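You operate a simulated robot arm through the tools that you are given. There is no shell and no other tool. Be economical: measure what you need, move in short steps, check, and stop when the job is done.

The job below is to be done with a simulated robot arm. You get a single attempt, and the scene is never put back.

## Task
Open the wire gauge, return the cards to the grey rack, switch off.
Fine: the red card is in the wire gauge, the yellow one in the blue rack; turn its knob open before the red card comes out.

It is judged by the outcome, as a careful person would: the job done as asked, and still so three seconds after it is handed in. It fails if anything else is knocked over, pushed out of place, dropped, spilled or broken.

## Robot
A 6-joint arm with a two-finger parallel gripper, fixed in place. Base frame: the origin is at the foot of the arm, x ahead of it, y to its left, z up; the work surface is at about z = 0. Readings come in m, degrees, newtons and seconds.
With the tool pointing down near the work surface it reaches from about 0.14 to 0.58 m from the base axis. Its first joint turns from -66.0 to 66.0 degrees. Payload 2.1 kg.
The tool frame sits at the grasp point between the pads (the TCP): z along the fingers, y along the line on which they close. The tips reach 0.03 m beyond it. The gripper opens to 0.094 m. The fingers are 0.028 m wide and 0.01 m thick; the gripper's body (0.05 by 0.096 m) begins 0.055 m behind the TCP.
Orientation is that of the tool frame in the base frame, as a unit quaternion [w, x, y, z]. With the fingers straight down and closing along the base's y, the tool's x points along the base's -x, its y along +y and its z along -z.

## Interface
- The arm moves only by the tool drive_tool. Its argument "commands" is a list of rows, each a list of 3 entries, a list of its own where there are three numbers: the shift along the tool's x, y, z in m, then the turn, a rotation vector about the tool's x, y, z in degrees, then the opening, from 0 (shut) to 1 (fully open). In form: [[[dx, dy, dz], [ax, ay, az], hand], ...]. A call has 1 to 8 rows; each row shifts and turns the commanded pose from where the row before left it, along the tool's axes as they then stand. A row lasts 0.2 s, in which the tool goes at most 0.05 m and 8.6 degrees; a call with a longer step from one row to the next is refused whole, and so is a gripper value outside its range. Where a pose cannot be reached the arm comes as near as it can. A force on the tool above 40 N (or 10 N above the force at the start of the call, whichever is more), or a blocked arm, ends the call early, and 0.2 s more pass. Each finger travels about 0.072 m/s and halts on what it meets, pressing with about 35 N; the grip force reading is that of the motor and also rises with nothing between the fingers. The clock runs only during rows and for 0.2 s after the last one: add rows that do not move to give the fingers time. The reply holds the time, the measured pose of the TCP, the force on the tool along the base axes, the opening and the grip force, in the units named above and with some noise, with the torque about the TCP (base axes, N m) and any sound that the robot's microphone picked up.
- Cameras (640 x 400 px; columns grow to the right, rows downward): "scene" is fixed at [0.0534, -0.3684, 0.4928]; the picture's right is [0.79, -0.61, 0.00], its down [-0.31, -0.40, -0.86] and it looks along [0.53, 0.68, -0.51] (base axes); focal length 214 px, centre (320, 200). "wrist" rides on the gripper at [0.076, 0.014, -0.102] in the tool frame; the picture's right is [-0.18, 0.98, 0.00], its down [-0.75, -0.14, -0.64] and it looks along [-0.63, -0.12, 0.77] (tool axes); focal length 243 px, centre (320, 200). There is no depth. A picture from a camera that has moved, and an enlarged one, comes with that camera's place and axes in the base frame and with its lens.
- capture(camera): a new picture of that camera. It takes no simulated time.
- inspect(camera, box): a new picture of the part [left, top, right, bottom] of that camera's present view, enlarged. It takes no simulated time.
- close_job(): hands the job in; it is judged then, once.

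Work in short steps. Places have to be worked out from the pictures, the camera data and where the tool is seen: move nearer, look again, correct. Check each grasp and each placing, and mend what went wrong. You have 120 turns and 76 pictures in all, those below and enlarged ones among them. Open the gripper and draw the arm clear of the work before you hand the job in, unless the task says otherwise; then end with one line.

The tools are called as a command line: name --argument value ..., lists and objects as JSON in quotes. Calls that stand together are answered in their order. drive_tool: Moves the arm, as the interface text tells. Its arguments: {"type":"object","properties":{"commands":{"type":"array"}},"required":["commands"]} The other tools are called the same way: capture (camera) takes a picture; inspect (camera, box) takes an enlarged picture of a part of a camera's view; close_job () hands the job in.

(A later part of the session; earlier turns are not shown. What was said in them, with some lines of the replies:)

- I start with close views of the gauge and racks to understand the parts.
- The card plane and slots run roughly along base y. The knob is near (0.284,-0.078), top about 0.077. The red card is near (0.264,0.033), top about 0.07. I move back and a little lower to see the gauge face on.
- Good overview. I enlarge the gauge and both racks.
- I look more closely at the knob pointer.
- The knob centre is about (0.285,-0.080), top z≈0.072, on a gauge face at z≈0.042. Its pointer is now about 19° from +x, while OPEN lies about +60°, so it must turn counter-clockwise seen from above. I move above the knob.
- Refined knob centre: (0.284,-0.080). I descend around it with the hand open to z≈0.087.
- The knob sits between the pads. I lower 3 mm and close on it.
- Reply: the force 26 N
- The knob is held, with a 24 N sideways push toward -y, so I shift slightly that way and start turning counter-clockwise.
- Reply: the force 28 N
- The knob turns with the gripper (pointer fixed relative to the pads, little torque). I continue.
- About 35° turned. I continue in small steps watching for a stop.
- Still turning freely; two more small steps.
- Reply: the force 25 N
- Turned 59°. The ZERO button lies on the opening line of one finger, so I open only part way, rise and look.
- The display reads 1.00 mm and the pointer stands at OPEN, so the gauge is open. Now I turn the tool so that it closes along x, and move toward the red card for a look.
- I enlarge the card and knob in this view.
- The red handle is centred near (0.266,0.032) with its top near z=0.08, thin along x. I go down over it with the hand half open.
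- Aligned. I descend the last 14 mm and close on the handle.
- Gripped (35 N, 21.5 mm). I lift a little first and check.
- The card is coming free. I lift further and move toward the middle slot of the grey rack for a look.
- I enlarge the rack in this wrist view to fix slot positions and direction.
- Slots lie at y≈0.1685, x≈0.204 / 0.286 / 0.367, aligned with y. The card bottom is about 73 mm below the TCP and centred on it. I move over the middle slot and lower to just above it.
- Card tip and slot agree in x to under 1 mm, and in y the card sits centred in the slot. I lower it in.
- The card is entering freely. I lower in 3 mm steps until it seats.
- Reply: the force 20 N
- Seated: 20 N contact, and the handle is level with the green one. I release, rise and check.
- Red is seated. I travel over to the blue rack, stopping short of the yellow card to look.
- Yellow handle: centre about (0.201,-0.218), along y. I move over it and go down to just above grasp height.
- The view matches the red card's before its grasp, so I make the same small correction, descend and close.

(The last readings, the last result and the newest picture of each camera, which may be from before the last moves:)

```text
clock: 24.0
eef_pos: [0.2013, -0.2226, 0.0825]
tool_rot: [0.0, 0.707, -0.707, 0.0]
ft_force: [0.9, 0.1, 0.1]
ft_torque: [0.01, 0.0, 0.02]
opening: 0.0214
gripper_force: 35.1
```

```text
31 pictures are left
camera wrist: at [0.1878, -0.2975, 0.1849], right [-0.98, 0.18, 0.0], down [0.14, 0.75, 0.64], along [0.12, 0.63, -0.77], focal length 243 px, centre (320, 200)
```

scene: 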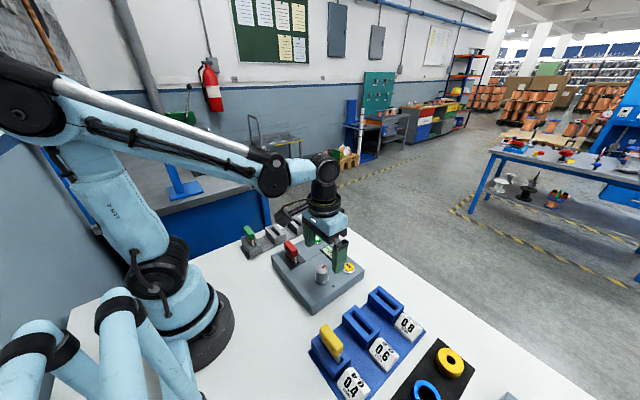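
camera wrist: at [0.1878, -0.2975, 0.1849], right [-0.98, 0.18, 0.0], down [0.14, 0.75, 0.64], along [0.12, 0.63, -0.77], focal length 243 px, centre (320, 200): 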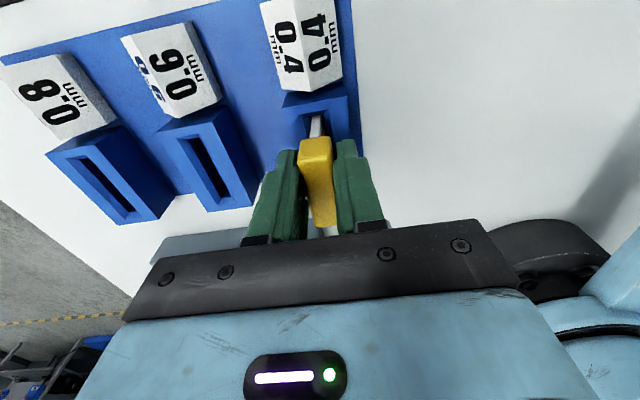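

Gripped at the same width (21.4 mm). I lift straight up.

drive_tool --commands '[[[0, 0, -0.01], [0, 0, 0], 0], [[0, 0, -0.03], [0, 0, 0], 0], [[0, 0, -0.04], [0, 0, 0], 0], [[0, 0, -0.04], [0, 0, 0], 0], [[0, 0, 0], [0, 0, 0], 0]]'

capture --camera "scene"

```text
clock: 25.2
eef_pos: [0.2013, -0.2216, 0.204]
tool_rot: [0.001, 0.708, -0.707, 0.0]
ft_force: [-0.1, -0.1, -0.6]
ft_torque: [-0.01, 0.03, 0.01]
opening: 0.0214
gripper_force: 35.1
```

```text
30 pictures are left
```

scene: 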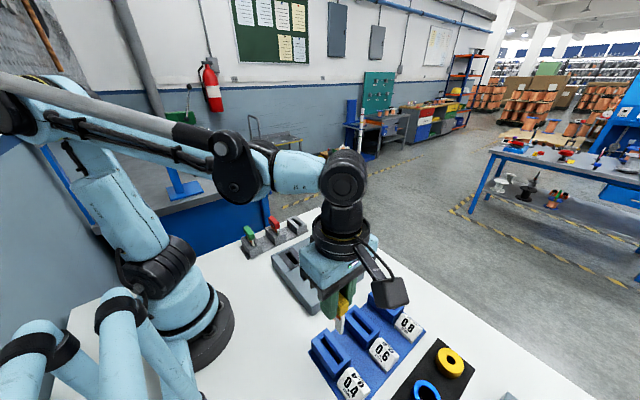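

Yellow is out and held. I carry it toward the free far slot of the grey rack, stopping short to look.

drive_tool --commands '[[[-0.04, -0.0207, 0], [0, 0, 0], 0], [[-0.04, -0.0207, 0], [0, 0, 0], 0], [[-0.04, -0.0207, 0], [0, 0, 0], 0], [[-0.04, -0.0207, 0], [0, 0, 0], 0], [[-0.04, -0.0207, 0], [0, 0, 0], 0], [[-0.04, -0.0207, 0], [0, 0, 0], 0], [[-0.04, -0.0207, 0], [0, 0, 0], 0], [[-0.04, -0.0207, 0], [0, 0, 0], 0]]'

drive_tool --commands '[[[-0.03, 0, 0], [0, 0, 0], 0], [[0, 0, 0.03], [0, 0, 0], 0], [[0, 0, 0], [0, 0, 0], 0]]'

inspect --camera "wrist" --box '[240, 60, 440, 220]'

```text
clock: 27.0
eef_pos: [0.369, 0.097, 0.201]
tool_rot: [-0.001, -0.707, 0.707, 0.0]
ft_force: [0.7, 0.1, -0.7]
ft_torque: [-0.02, 0.0, 0.0]
opening: 0.0216
gripper_force: 35.2
```

```text
clock: 27.8
eef_pos: [0.3673, 0.1281, 0.1723]
tool_rot: [0.0, -0.707, 0.708, 0.0]
ft_force: [-1.0, -0.4, -0.3]
ft_torque: [0.0, 0.0, -0.01]
opening: 0.0215
gripper_force: 34.9
```

```text
2.50 times, centred on (340, 140) of wrist
camera zoom: at [0.3541, 0.0524, 0.2747], right [-0.98, 0.18, 0.0], down [0.14, 0.75, 0.64], along [0.12, 0.63, -0.77], focal length 606 px, centre (270, 350)
```

zoom: 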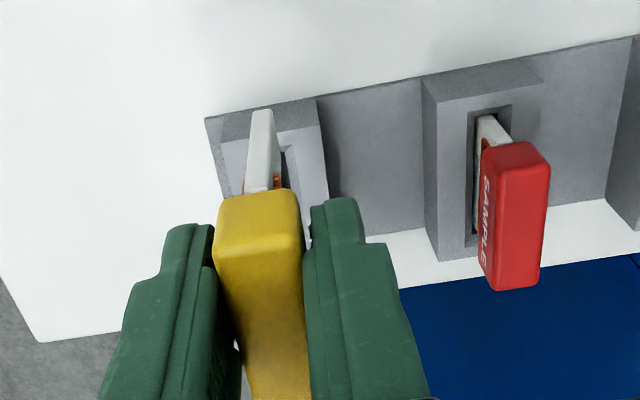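

Consistent with the red card's geometry. I move over the slot and descend to just above it.

drive_tool --commands '[[[-0.0395, 0, 0], [0, 0, 0], 0], [[0, 0, 0.04], [0, 0, 0], 0], [[0, 0, 0], [0, 0, 0], 0]]'

inspect --camera "wrist" --box '[260, 60, 400, 170]'

inspect --camera "scene" --box '[250, 165, 340, 245]'

```text
clock: 28.6
eef_pos: [0.3663, 0.1684, 0.1326]
tool_rot: [0.001, -0.707, 0.707, 0.0]
ft_force: [-1.3, 0.4, 0.5]
ft_torque: [-0.02, 0.02, 0.0]
opening: 0.0213
gripper_force: 35.1
```

```text
3.64 times, centred on (330, 115) of wrist
camera zoom: at [0.3535, 0.0921, 0.2352], right [-0.98, 0.18, 0.0], down [0.14, 0.75, 0.64], along [0.12, 0.63, -0.77], focal length 882 px, centre (284, 509)
```

zoom: 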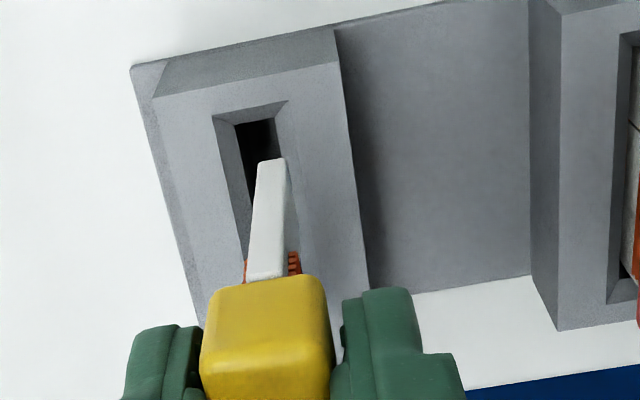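

```text
5.00 times, centred on (295, 205) of scene
camera zoom: at [0.0534, -0.3684, 0.4928], right [0.79, -0.61, 0.0], down [-0.31, -0.4, -0.86], along [0.53, 0.68, -0.51], focal length 1072 px, centre (445, 175)
```

zoom: 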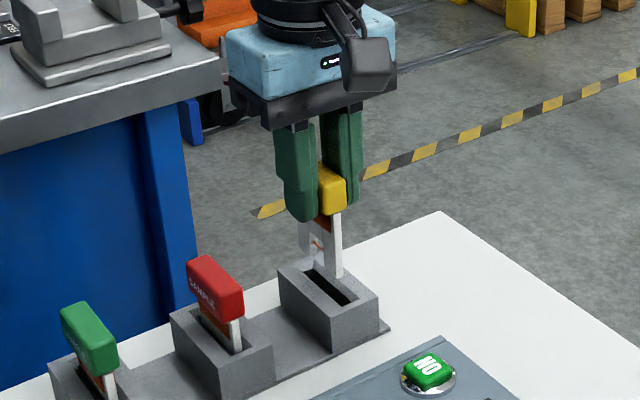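

Compared with the red insertion, the slot here sits about 3 mm further +x of the card. I correct and begin lowering.

drive_tool --commands '[[[-0.001, -0.003, 0], [0, 0, 0], 0], [[0, 0, 0], [0, 0, 0], 0]]'

inspect --camera "wrist" --box '[260, 60, 400, 170]'

```text
clock: 29.2
eef_pos: [0.3699, 0.1693, 0.132]
tool_rot: [0.0, 0.707, -0.707, 0.0]
ft_force: [0.5, 0.4, -0.3]
ft_torque: [-0.02, 0.01, -0.01]
opening: 0.0213
gripper_force: 34.8
```

```text
3.64 times, centred on (330, 115) of wrist
camera zoom: at [0.3569, 0.0932, 0.2353], right [-0.98, 0.18, 0.0], down [0.14, 0.75, 0.64], along [0.12, 0.63, -0.77], focal length 882 px, centre (284, 509)
```

zoom: 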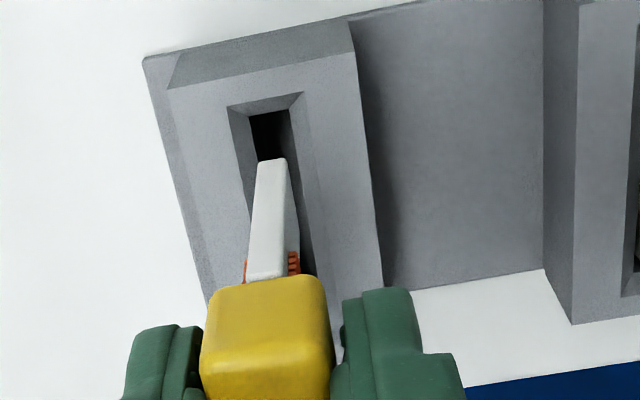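

Now it matches the red insertion view. I lower in.

drive_tool --commands '[[[0, 0, 0.012], [0, 0, 0], 0], [[0, 0, 0.012], [0, 0, 0], 0], [[0, 0, 0.012], [0, 0, 0], 0], [[0, 0, 0.009], [0, 0, 0], 0], [[0, 0, 0.003], [0, 0, 0], 0], [[0, 0, 0], [0, 0, 0], 0]]'

inspect --camera "scene" --box '[250, 165, 340, 245]'

```text
clock: 30.6
eef_pos: [0.3701, 0.1681, 0.0846]
tool_rot: [0.0, -0.707, 0.707, 0.0]
ft_force: [-0.2, 0.4, -0.2]
ft_torque: [-0.01, -0.03, 0.0]
opening: 0.0212
gripper_force: 35.2
```

```text
5.00 times, centred on (295, 205) of scene
camera zoom: at [0.0534, -0.3684, 0.4928], right [0.79, -0.61, 0.0], down [-0.31, -0.4, -0.86], along [0.53, 0.68, -0.51], focal length 1072 px, centre (445, 175)
```

zoom: 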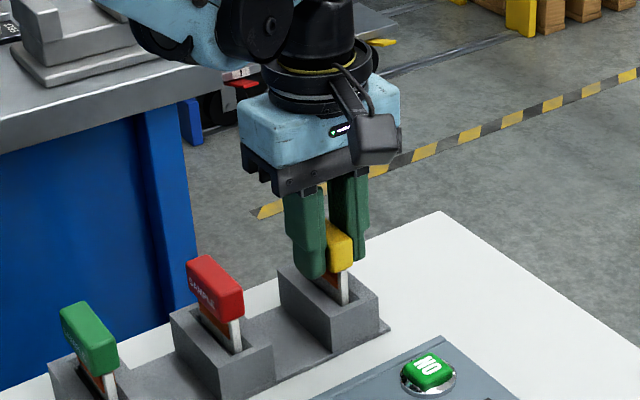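

drive_tool --commands '[[[0, 0, 0.002], [0, 0, 0], 0], [[0, 0, 0.002], [0, 0, 0], 0], [[0, 0, 0], [0, 0, 0], 0]]'

```text
clock: 31.4
eef_pos: [0.3705, 0.1681, 0.08]
tool_rot: [-0.001, 0.707, -0.707, 0.001]
ft_force: [0.1, 0.1, 29.0]
ft_torque: [-0.03, 0.05, 0.01]
opening: 0.0215
gripper_force: 34.7
```

The card is in contact with the slot floor (29 N at the same height as the red one). I release and rise.

drive_tool --commands '[[[0, 0, -0.002], [0, 0, 0], 0.5], [[0, 0, 0], [0, 0, 0], 0.5], [[0, 0, -0.03], [0, 0, 0], 0.5], [[0, 0, -0.045], [0, 0, 0], 0.5], [[0, 0, -0.045], [0, 0, 0], 0.5], [[0, 0, 0], [0, 0, 0], 0.5]]'

capture --camera "scene"

inspect --camera "scene" --box '[230, 190, 370, 300]'

```text
clock: 32.8
eef_pos: [0.3697, 0.1683, 0.2022]
tool_rot: [0.0, 0.707, -0.707, 0.0]
ft_force: [0.2, -0.5, 0.0]
ft_torque: [0.01, 0.03, 0.02]
opening: 0.0472
gripper_force: 0.1
```

```text
24 pictures are left
```

scene: 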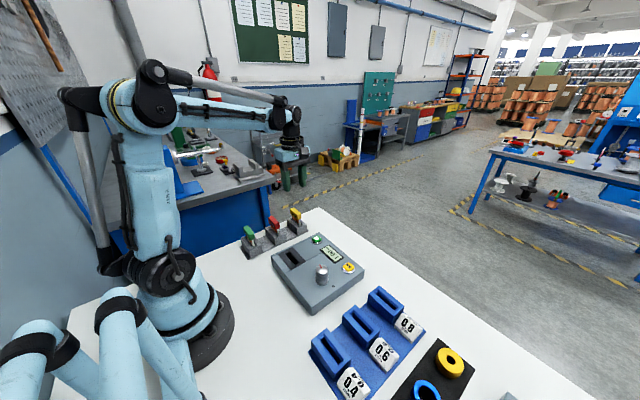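

```text
3.64 times, centred on (300, 245) of scene
camera zoom: at [0.0534, -0.3684, 0.4928], right [0.79, -0.61, 0.0], down [-0.31, -0.4, -0.86], along [0.53, 0.68, -0.51], focal length 780 px, centre (393, 36)
```

zoom: 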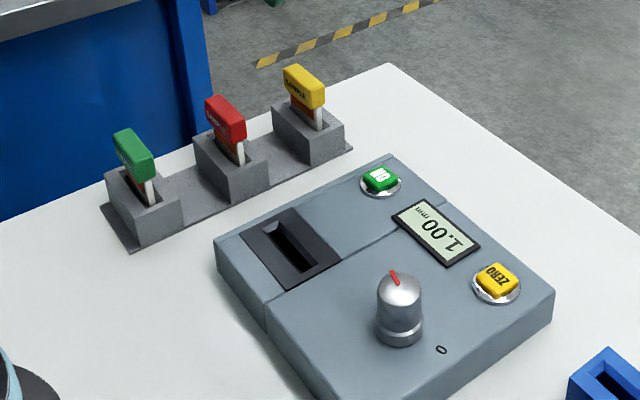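

All three cards sit level in the grey rack. Now the gauge's green ON button, near (0.363,0.047): I close the fingers and move above it.

drive_tool --commands '[[[0.04, 0.002, 0], [0, 0, 0], 0], [[0.04, 0.002, 0], [0, 0, 0], 0], [[0.041, 0.002, 0], [0, 0, 0], 0], [[0, 0, 0.04], [0, 0, 0], 0], [[0, 0, 0.03], [0, 0, 0], 0], [[0, 0, 0], [0, 0, 0], 0]]'

capture --camera "wrist"

inspect --camera "scene" --box '[270, 190, 370, 270]'

```text
clock: 34.2
eef_pos: [0.3636, 0.0487, 0.1326]
tool_rot: [0.0, 0.707, -0.707, 0.0]
ft_force: [0.4, -0.3, 0.0]
ft_torque: [0.0, 0.0, -0.03]
opening: 0.0
gripper_force: 32.8
```

```text
22 pictures are left
camera wrist: at [0.3503, -0.0278, 0.2344], right [-0.98, 0.18, 0.0], down [0.14, 0.75, 0.64], along [0.12, 0.63, -0.77], focal length 243 px, centre (320, 200)
```

wrist: 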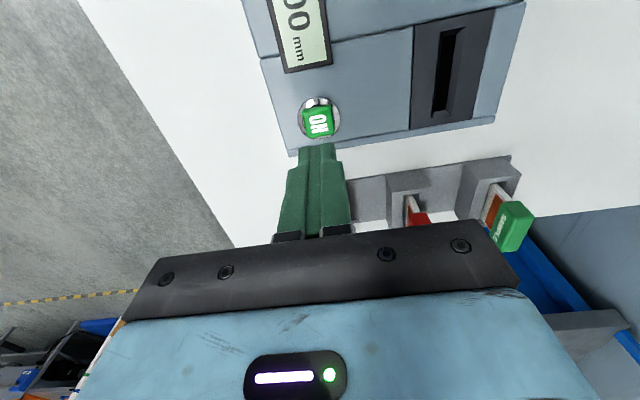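

```text
5.00 times, centred on (320, 230) of scene
camera zoom: at [0.0534, -0.3684, 0.4928], right [0.79, -0.61, 0.0], down [-0.31, -0.4, -0.86], along [0.53, 0.68, -0.51], focal length 1072 px, centre (320, 50)
```

zoom: 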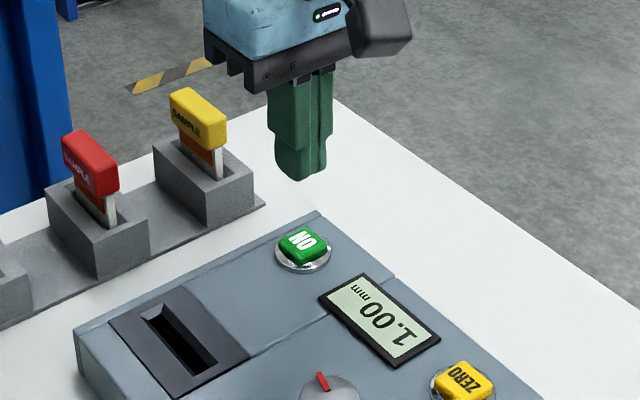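

Button refined to about (0.364,0.044). I adjust and descend close to it.

drive_tool --commands '[[[0.004, 0, 0.02], [0, 0, 0], 0], [[0, 0, 0.022], [0, 0, 0], 0], [[0, 0, 0], [0, 0, 0], 0]]'

capture --camera "wrist"

inspect --camera "scene" --box '[270, 190, 370, 270]'

```text
clock: 35.0
eef_pos: [0.3639, 0.044, 0.0906]
tool_rot: [0.001, 0.707, -0.707, -0.001]
ft_force: [-0.3, 0.3, -0.2]
ft_torque: [0.0, 0.0, 0.02]
opening: 0.0
gripper_force: 32.5
```

```text
20 pictures are left
camera wrist: at [0.3502, -0.0321, 0.1924], right [-0.98, 0.18, 0.0], down [0.14, 0.75, 0.64], along [0.12, 0.63, -0.77], focal length 243 px, centre (320, 200)
```

wrist: 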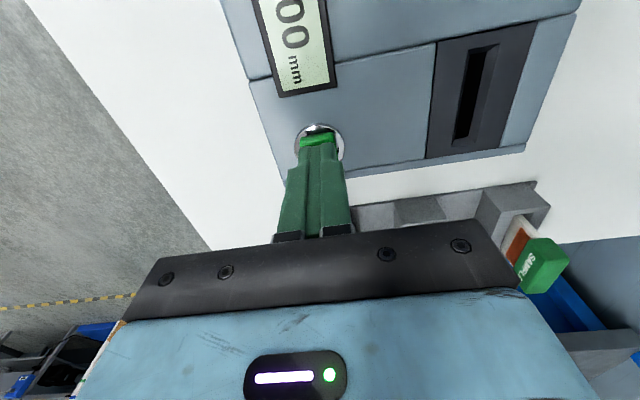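

```text
5.00 times, centred on (320, 230) of scene
camera zoom: at [0.0534, -0.3684, 0.4928], right [0.79, -0.61, 0.0], down [-0.31, -0.4, -0.86], along [0.53, 0.68, -0.51], focal length 1072 px, centre (320, 50)
```

zoom: 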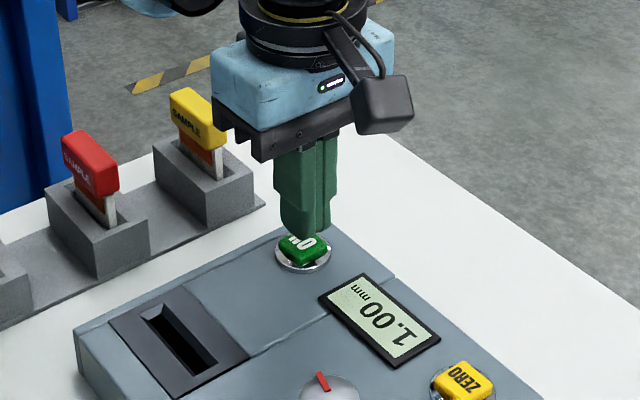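

Well over the button. I shift 3 mm toward -y and press down in 2 mm steps.

drive_tool --commands '[[[0.003, 0, 0.002], [0, 0, 0], 0], [[0, 0, 0.002], [0, 0, 0], 0], [[0, 0, 0.002], [0, 0, 0], 0]]'

```text
clock: 35.8
eef_pos: [0.3642, 0.0409, 0.0846]
tool_rot: [0.0, -0.707, 0.707, 0.0]
ft_force: [1.1, 0.1, -0.3]
ft_torque: [0.0, -0.03, 0.01]
opening: 0.0
gripper_force: 33.5
```

drive_tool --commands '[[[0, 0, 0.002], [0, 0, 0], 0], [[0, 0, 0.0015], [0, 0, 0], 0]]'

inspect --camera "scene" --box '[270, 190, 370, 270]'

```text
clock: 36.4
eef_pos: [0.3634, 0.0398, 0.0808]
tool_rot: [0.0, 0.707, -0.707, 0.001]
ft_force: [0.3, 0.4, -0.4]
ft_torque: [-0.02, -0.02, 0.01]
opening: 0.0
gripper_force: 33.1
```

```text
5.00 times, centred on (320, 230) of scene
camera zoom: at [0.0534, -0.3684, 0.4928], right [0.79, -0.61, 0.0], down [-0.31, -0.4, -0.86], along [0.53, 0.68, -0.51], focal length 1072 px, centre (320, 50)
```

zoom: 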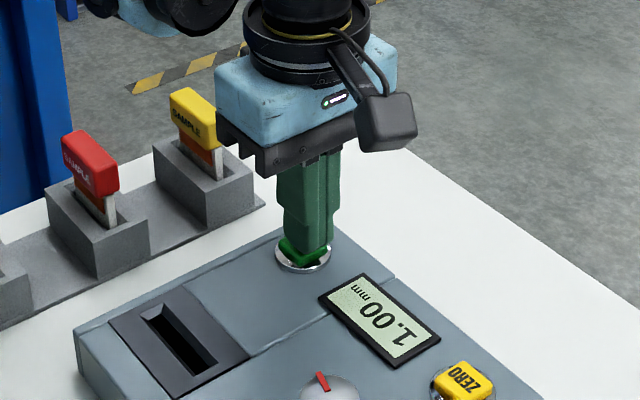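

Still no contact force; I continue in 1 to 1.5 mm steps.

drive_tool --commands '[[[0, 0, 0.0015], [0, 0, 0], 0], [[0, 0, 0.001], [0, 0, 0], 0]]'

```text
clock: 37.0
eef_pos: [0.3639, 0.0403, 0.0788]
tool_rot: [0.0, 0.707, -0.707, 0.0]
ft_force: [-0.1, 0.0, -0.4]
ft_torque: [0.01, 0.01, -0.02]
opening: 0.0003
gripper_force: 32.8
```

drive_tool --commands '[[[0, 0, 0.0015], [0, 0, 0], 0], [[0, 0, 0.001], [0, 0, 0], 0]]'

inspect --camera "scene" --box '[290, 215, 350, 265]'

```text
clock: 37.6
eef_pos: [0.3635, 0.0405, 0.0755]
tool_rot: [0.001, -0.707, 0.707, 0.001]
ft_force: [-0.2, 1.0, 1.4]
ft_torque: [-0.02, -0.02, 0.0]
opening: 0.0001
gripper_force: 33.0
heard: click
```

```text
8.00 times, centred on (320, 240) of scene
camera zoom: at [0.0534, -0.3684, 0.4928], right [0.79, -0.61, 0.0], down [-0.31, -0.4, -0.86], along [0.53, 0.68, -0.51], focal length 1716 px, centre (320, -120)
```

zoom: 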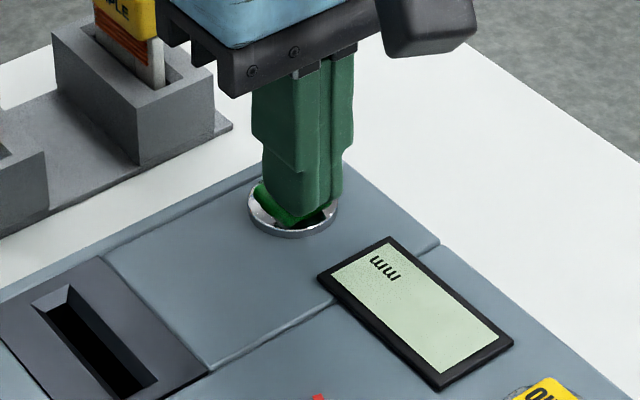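

A click was heard and the display is blank: the gauge is off. I rise straight up, clear of the work, open the hand and check.

drive_tool --commands '[[[0, 0, -0.03], [0, 0, 0], 0], [[0, 0, -0.045], [0, 0, 0], 0], [[0, 0, -0.045], [0, 0, 0], 0.5], [[0, 0, -0.045], [0, 0, 0], 1], [[0, 0, -0.03], [0, 0, 0], 1], [[0, 0, 0], [0, 0, 0], 1]]'

capture --camera "scene"

inspect --camera "scene" --box '[230, 190, 370, 300]'

capture --camera "wrist"

```text
clock: 39.0
eef_pos: [0.3637, 0.0401, 0.2708]
tool_rot: [0.0, 0.708, -0.707, 0.0]
ft_force: [-0.4, 0.7, 0.4]
ft_torque: [-0.01, 0.02, -0.04]
opening: 0.0941
gripper_force: 0.0
```

```text
16 pictures are left
```

scene: 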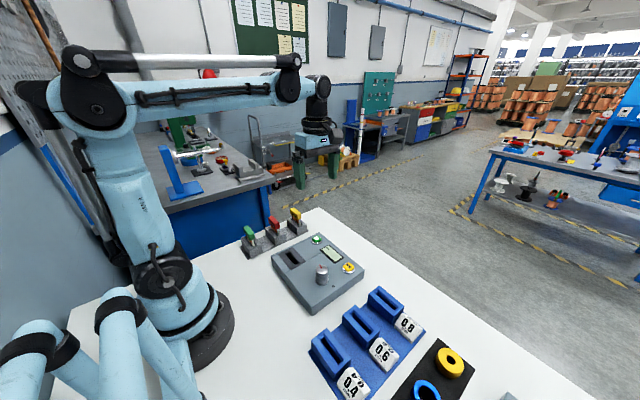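

```text
3.64 times, centred on (300, 245) of scene
camera zoom: at [0.0534, -0.3684, 0.4928], right [0.79, -0.61, 0.0], down [-0.31, -0.4, -0.86], along [0.53, 0.68, -0.51], focal length 780 px, centre (393, 36)
```

zoom: 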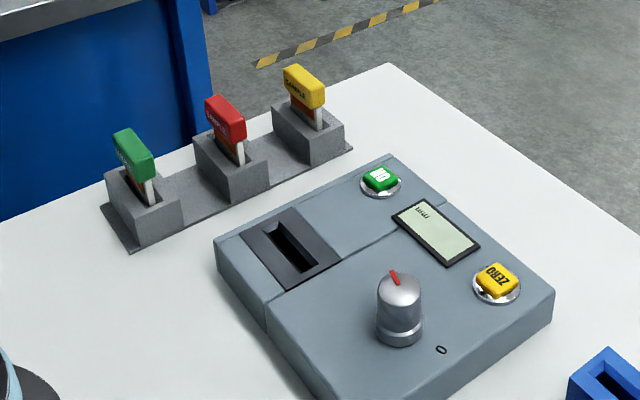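

```text
14 pictures are left
camera wrist: at [0.3496, -0.0358, 0.3734], right [-0.98, 0.18, 0.0], down [0.14, 0.75, 0.64], along [0.12, 0.63, -0.77], focal length 243 px, centre (320, 200)
```

wrist: 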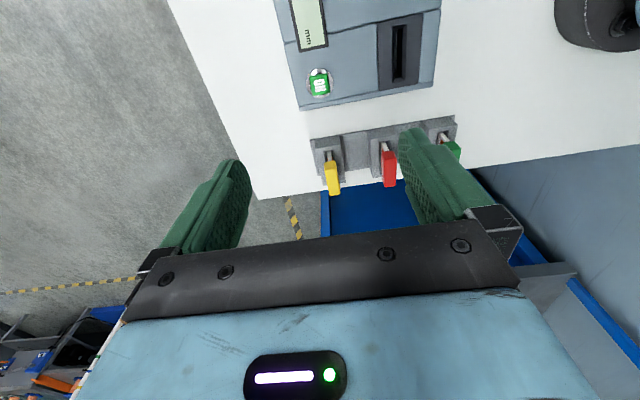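

Everything is in order: the knob is at OPEN, the red and yellow cards are in the grey rack beside the green one, the display is blank, and the arm is clear with the hand open. I hand the job in.

close_job

```text
The job is handed in.
```

The wire gauge knob is turned to OPEN, the red and yellow cards are seated in the grey rack beside the green one, and the gauge is switched off with its display blank.
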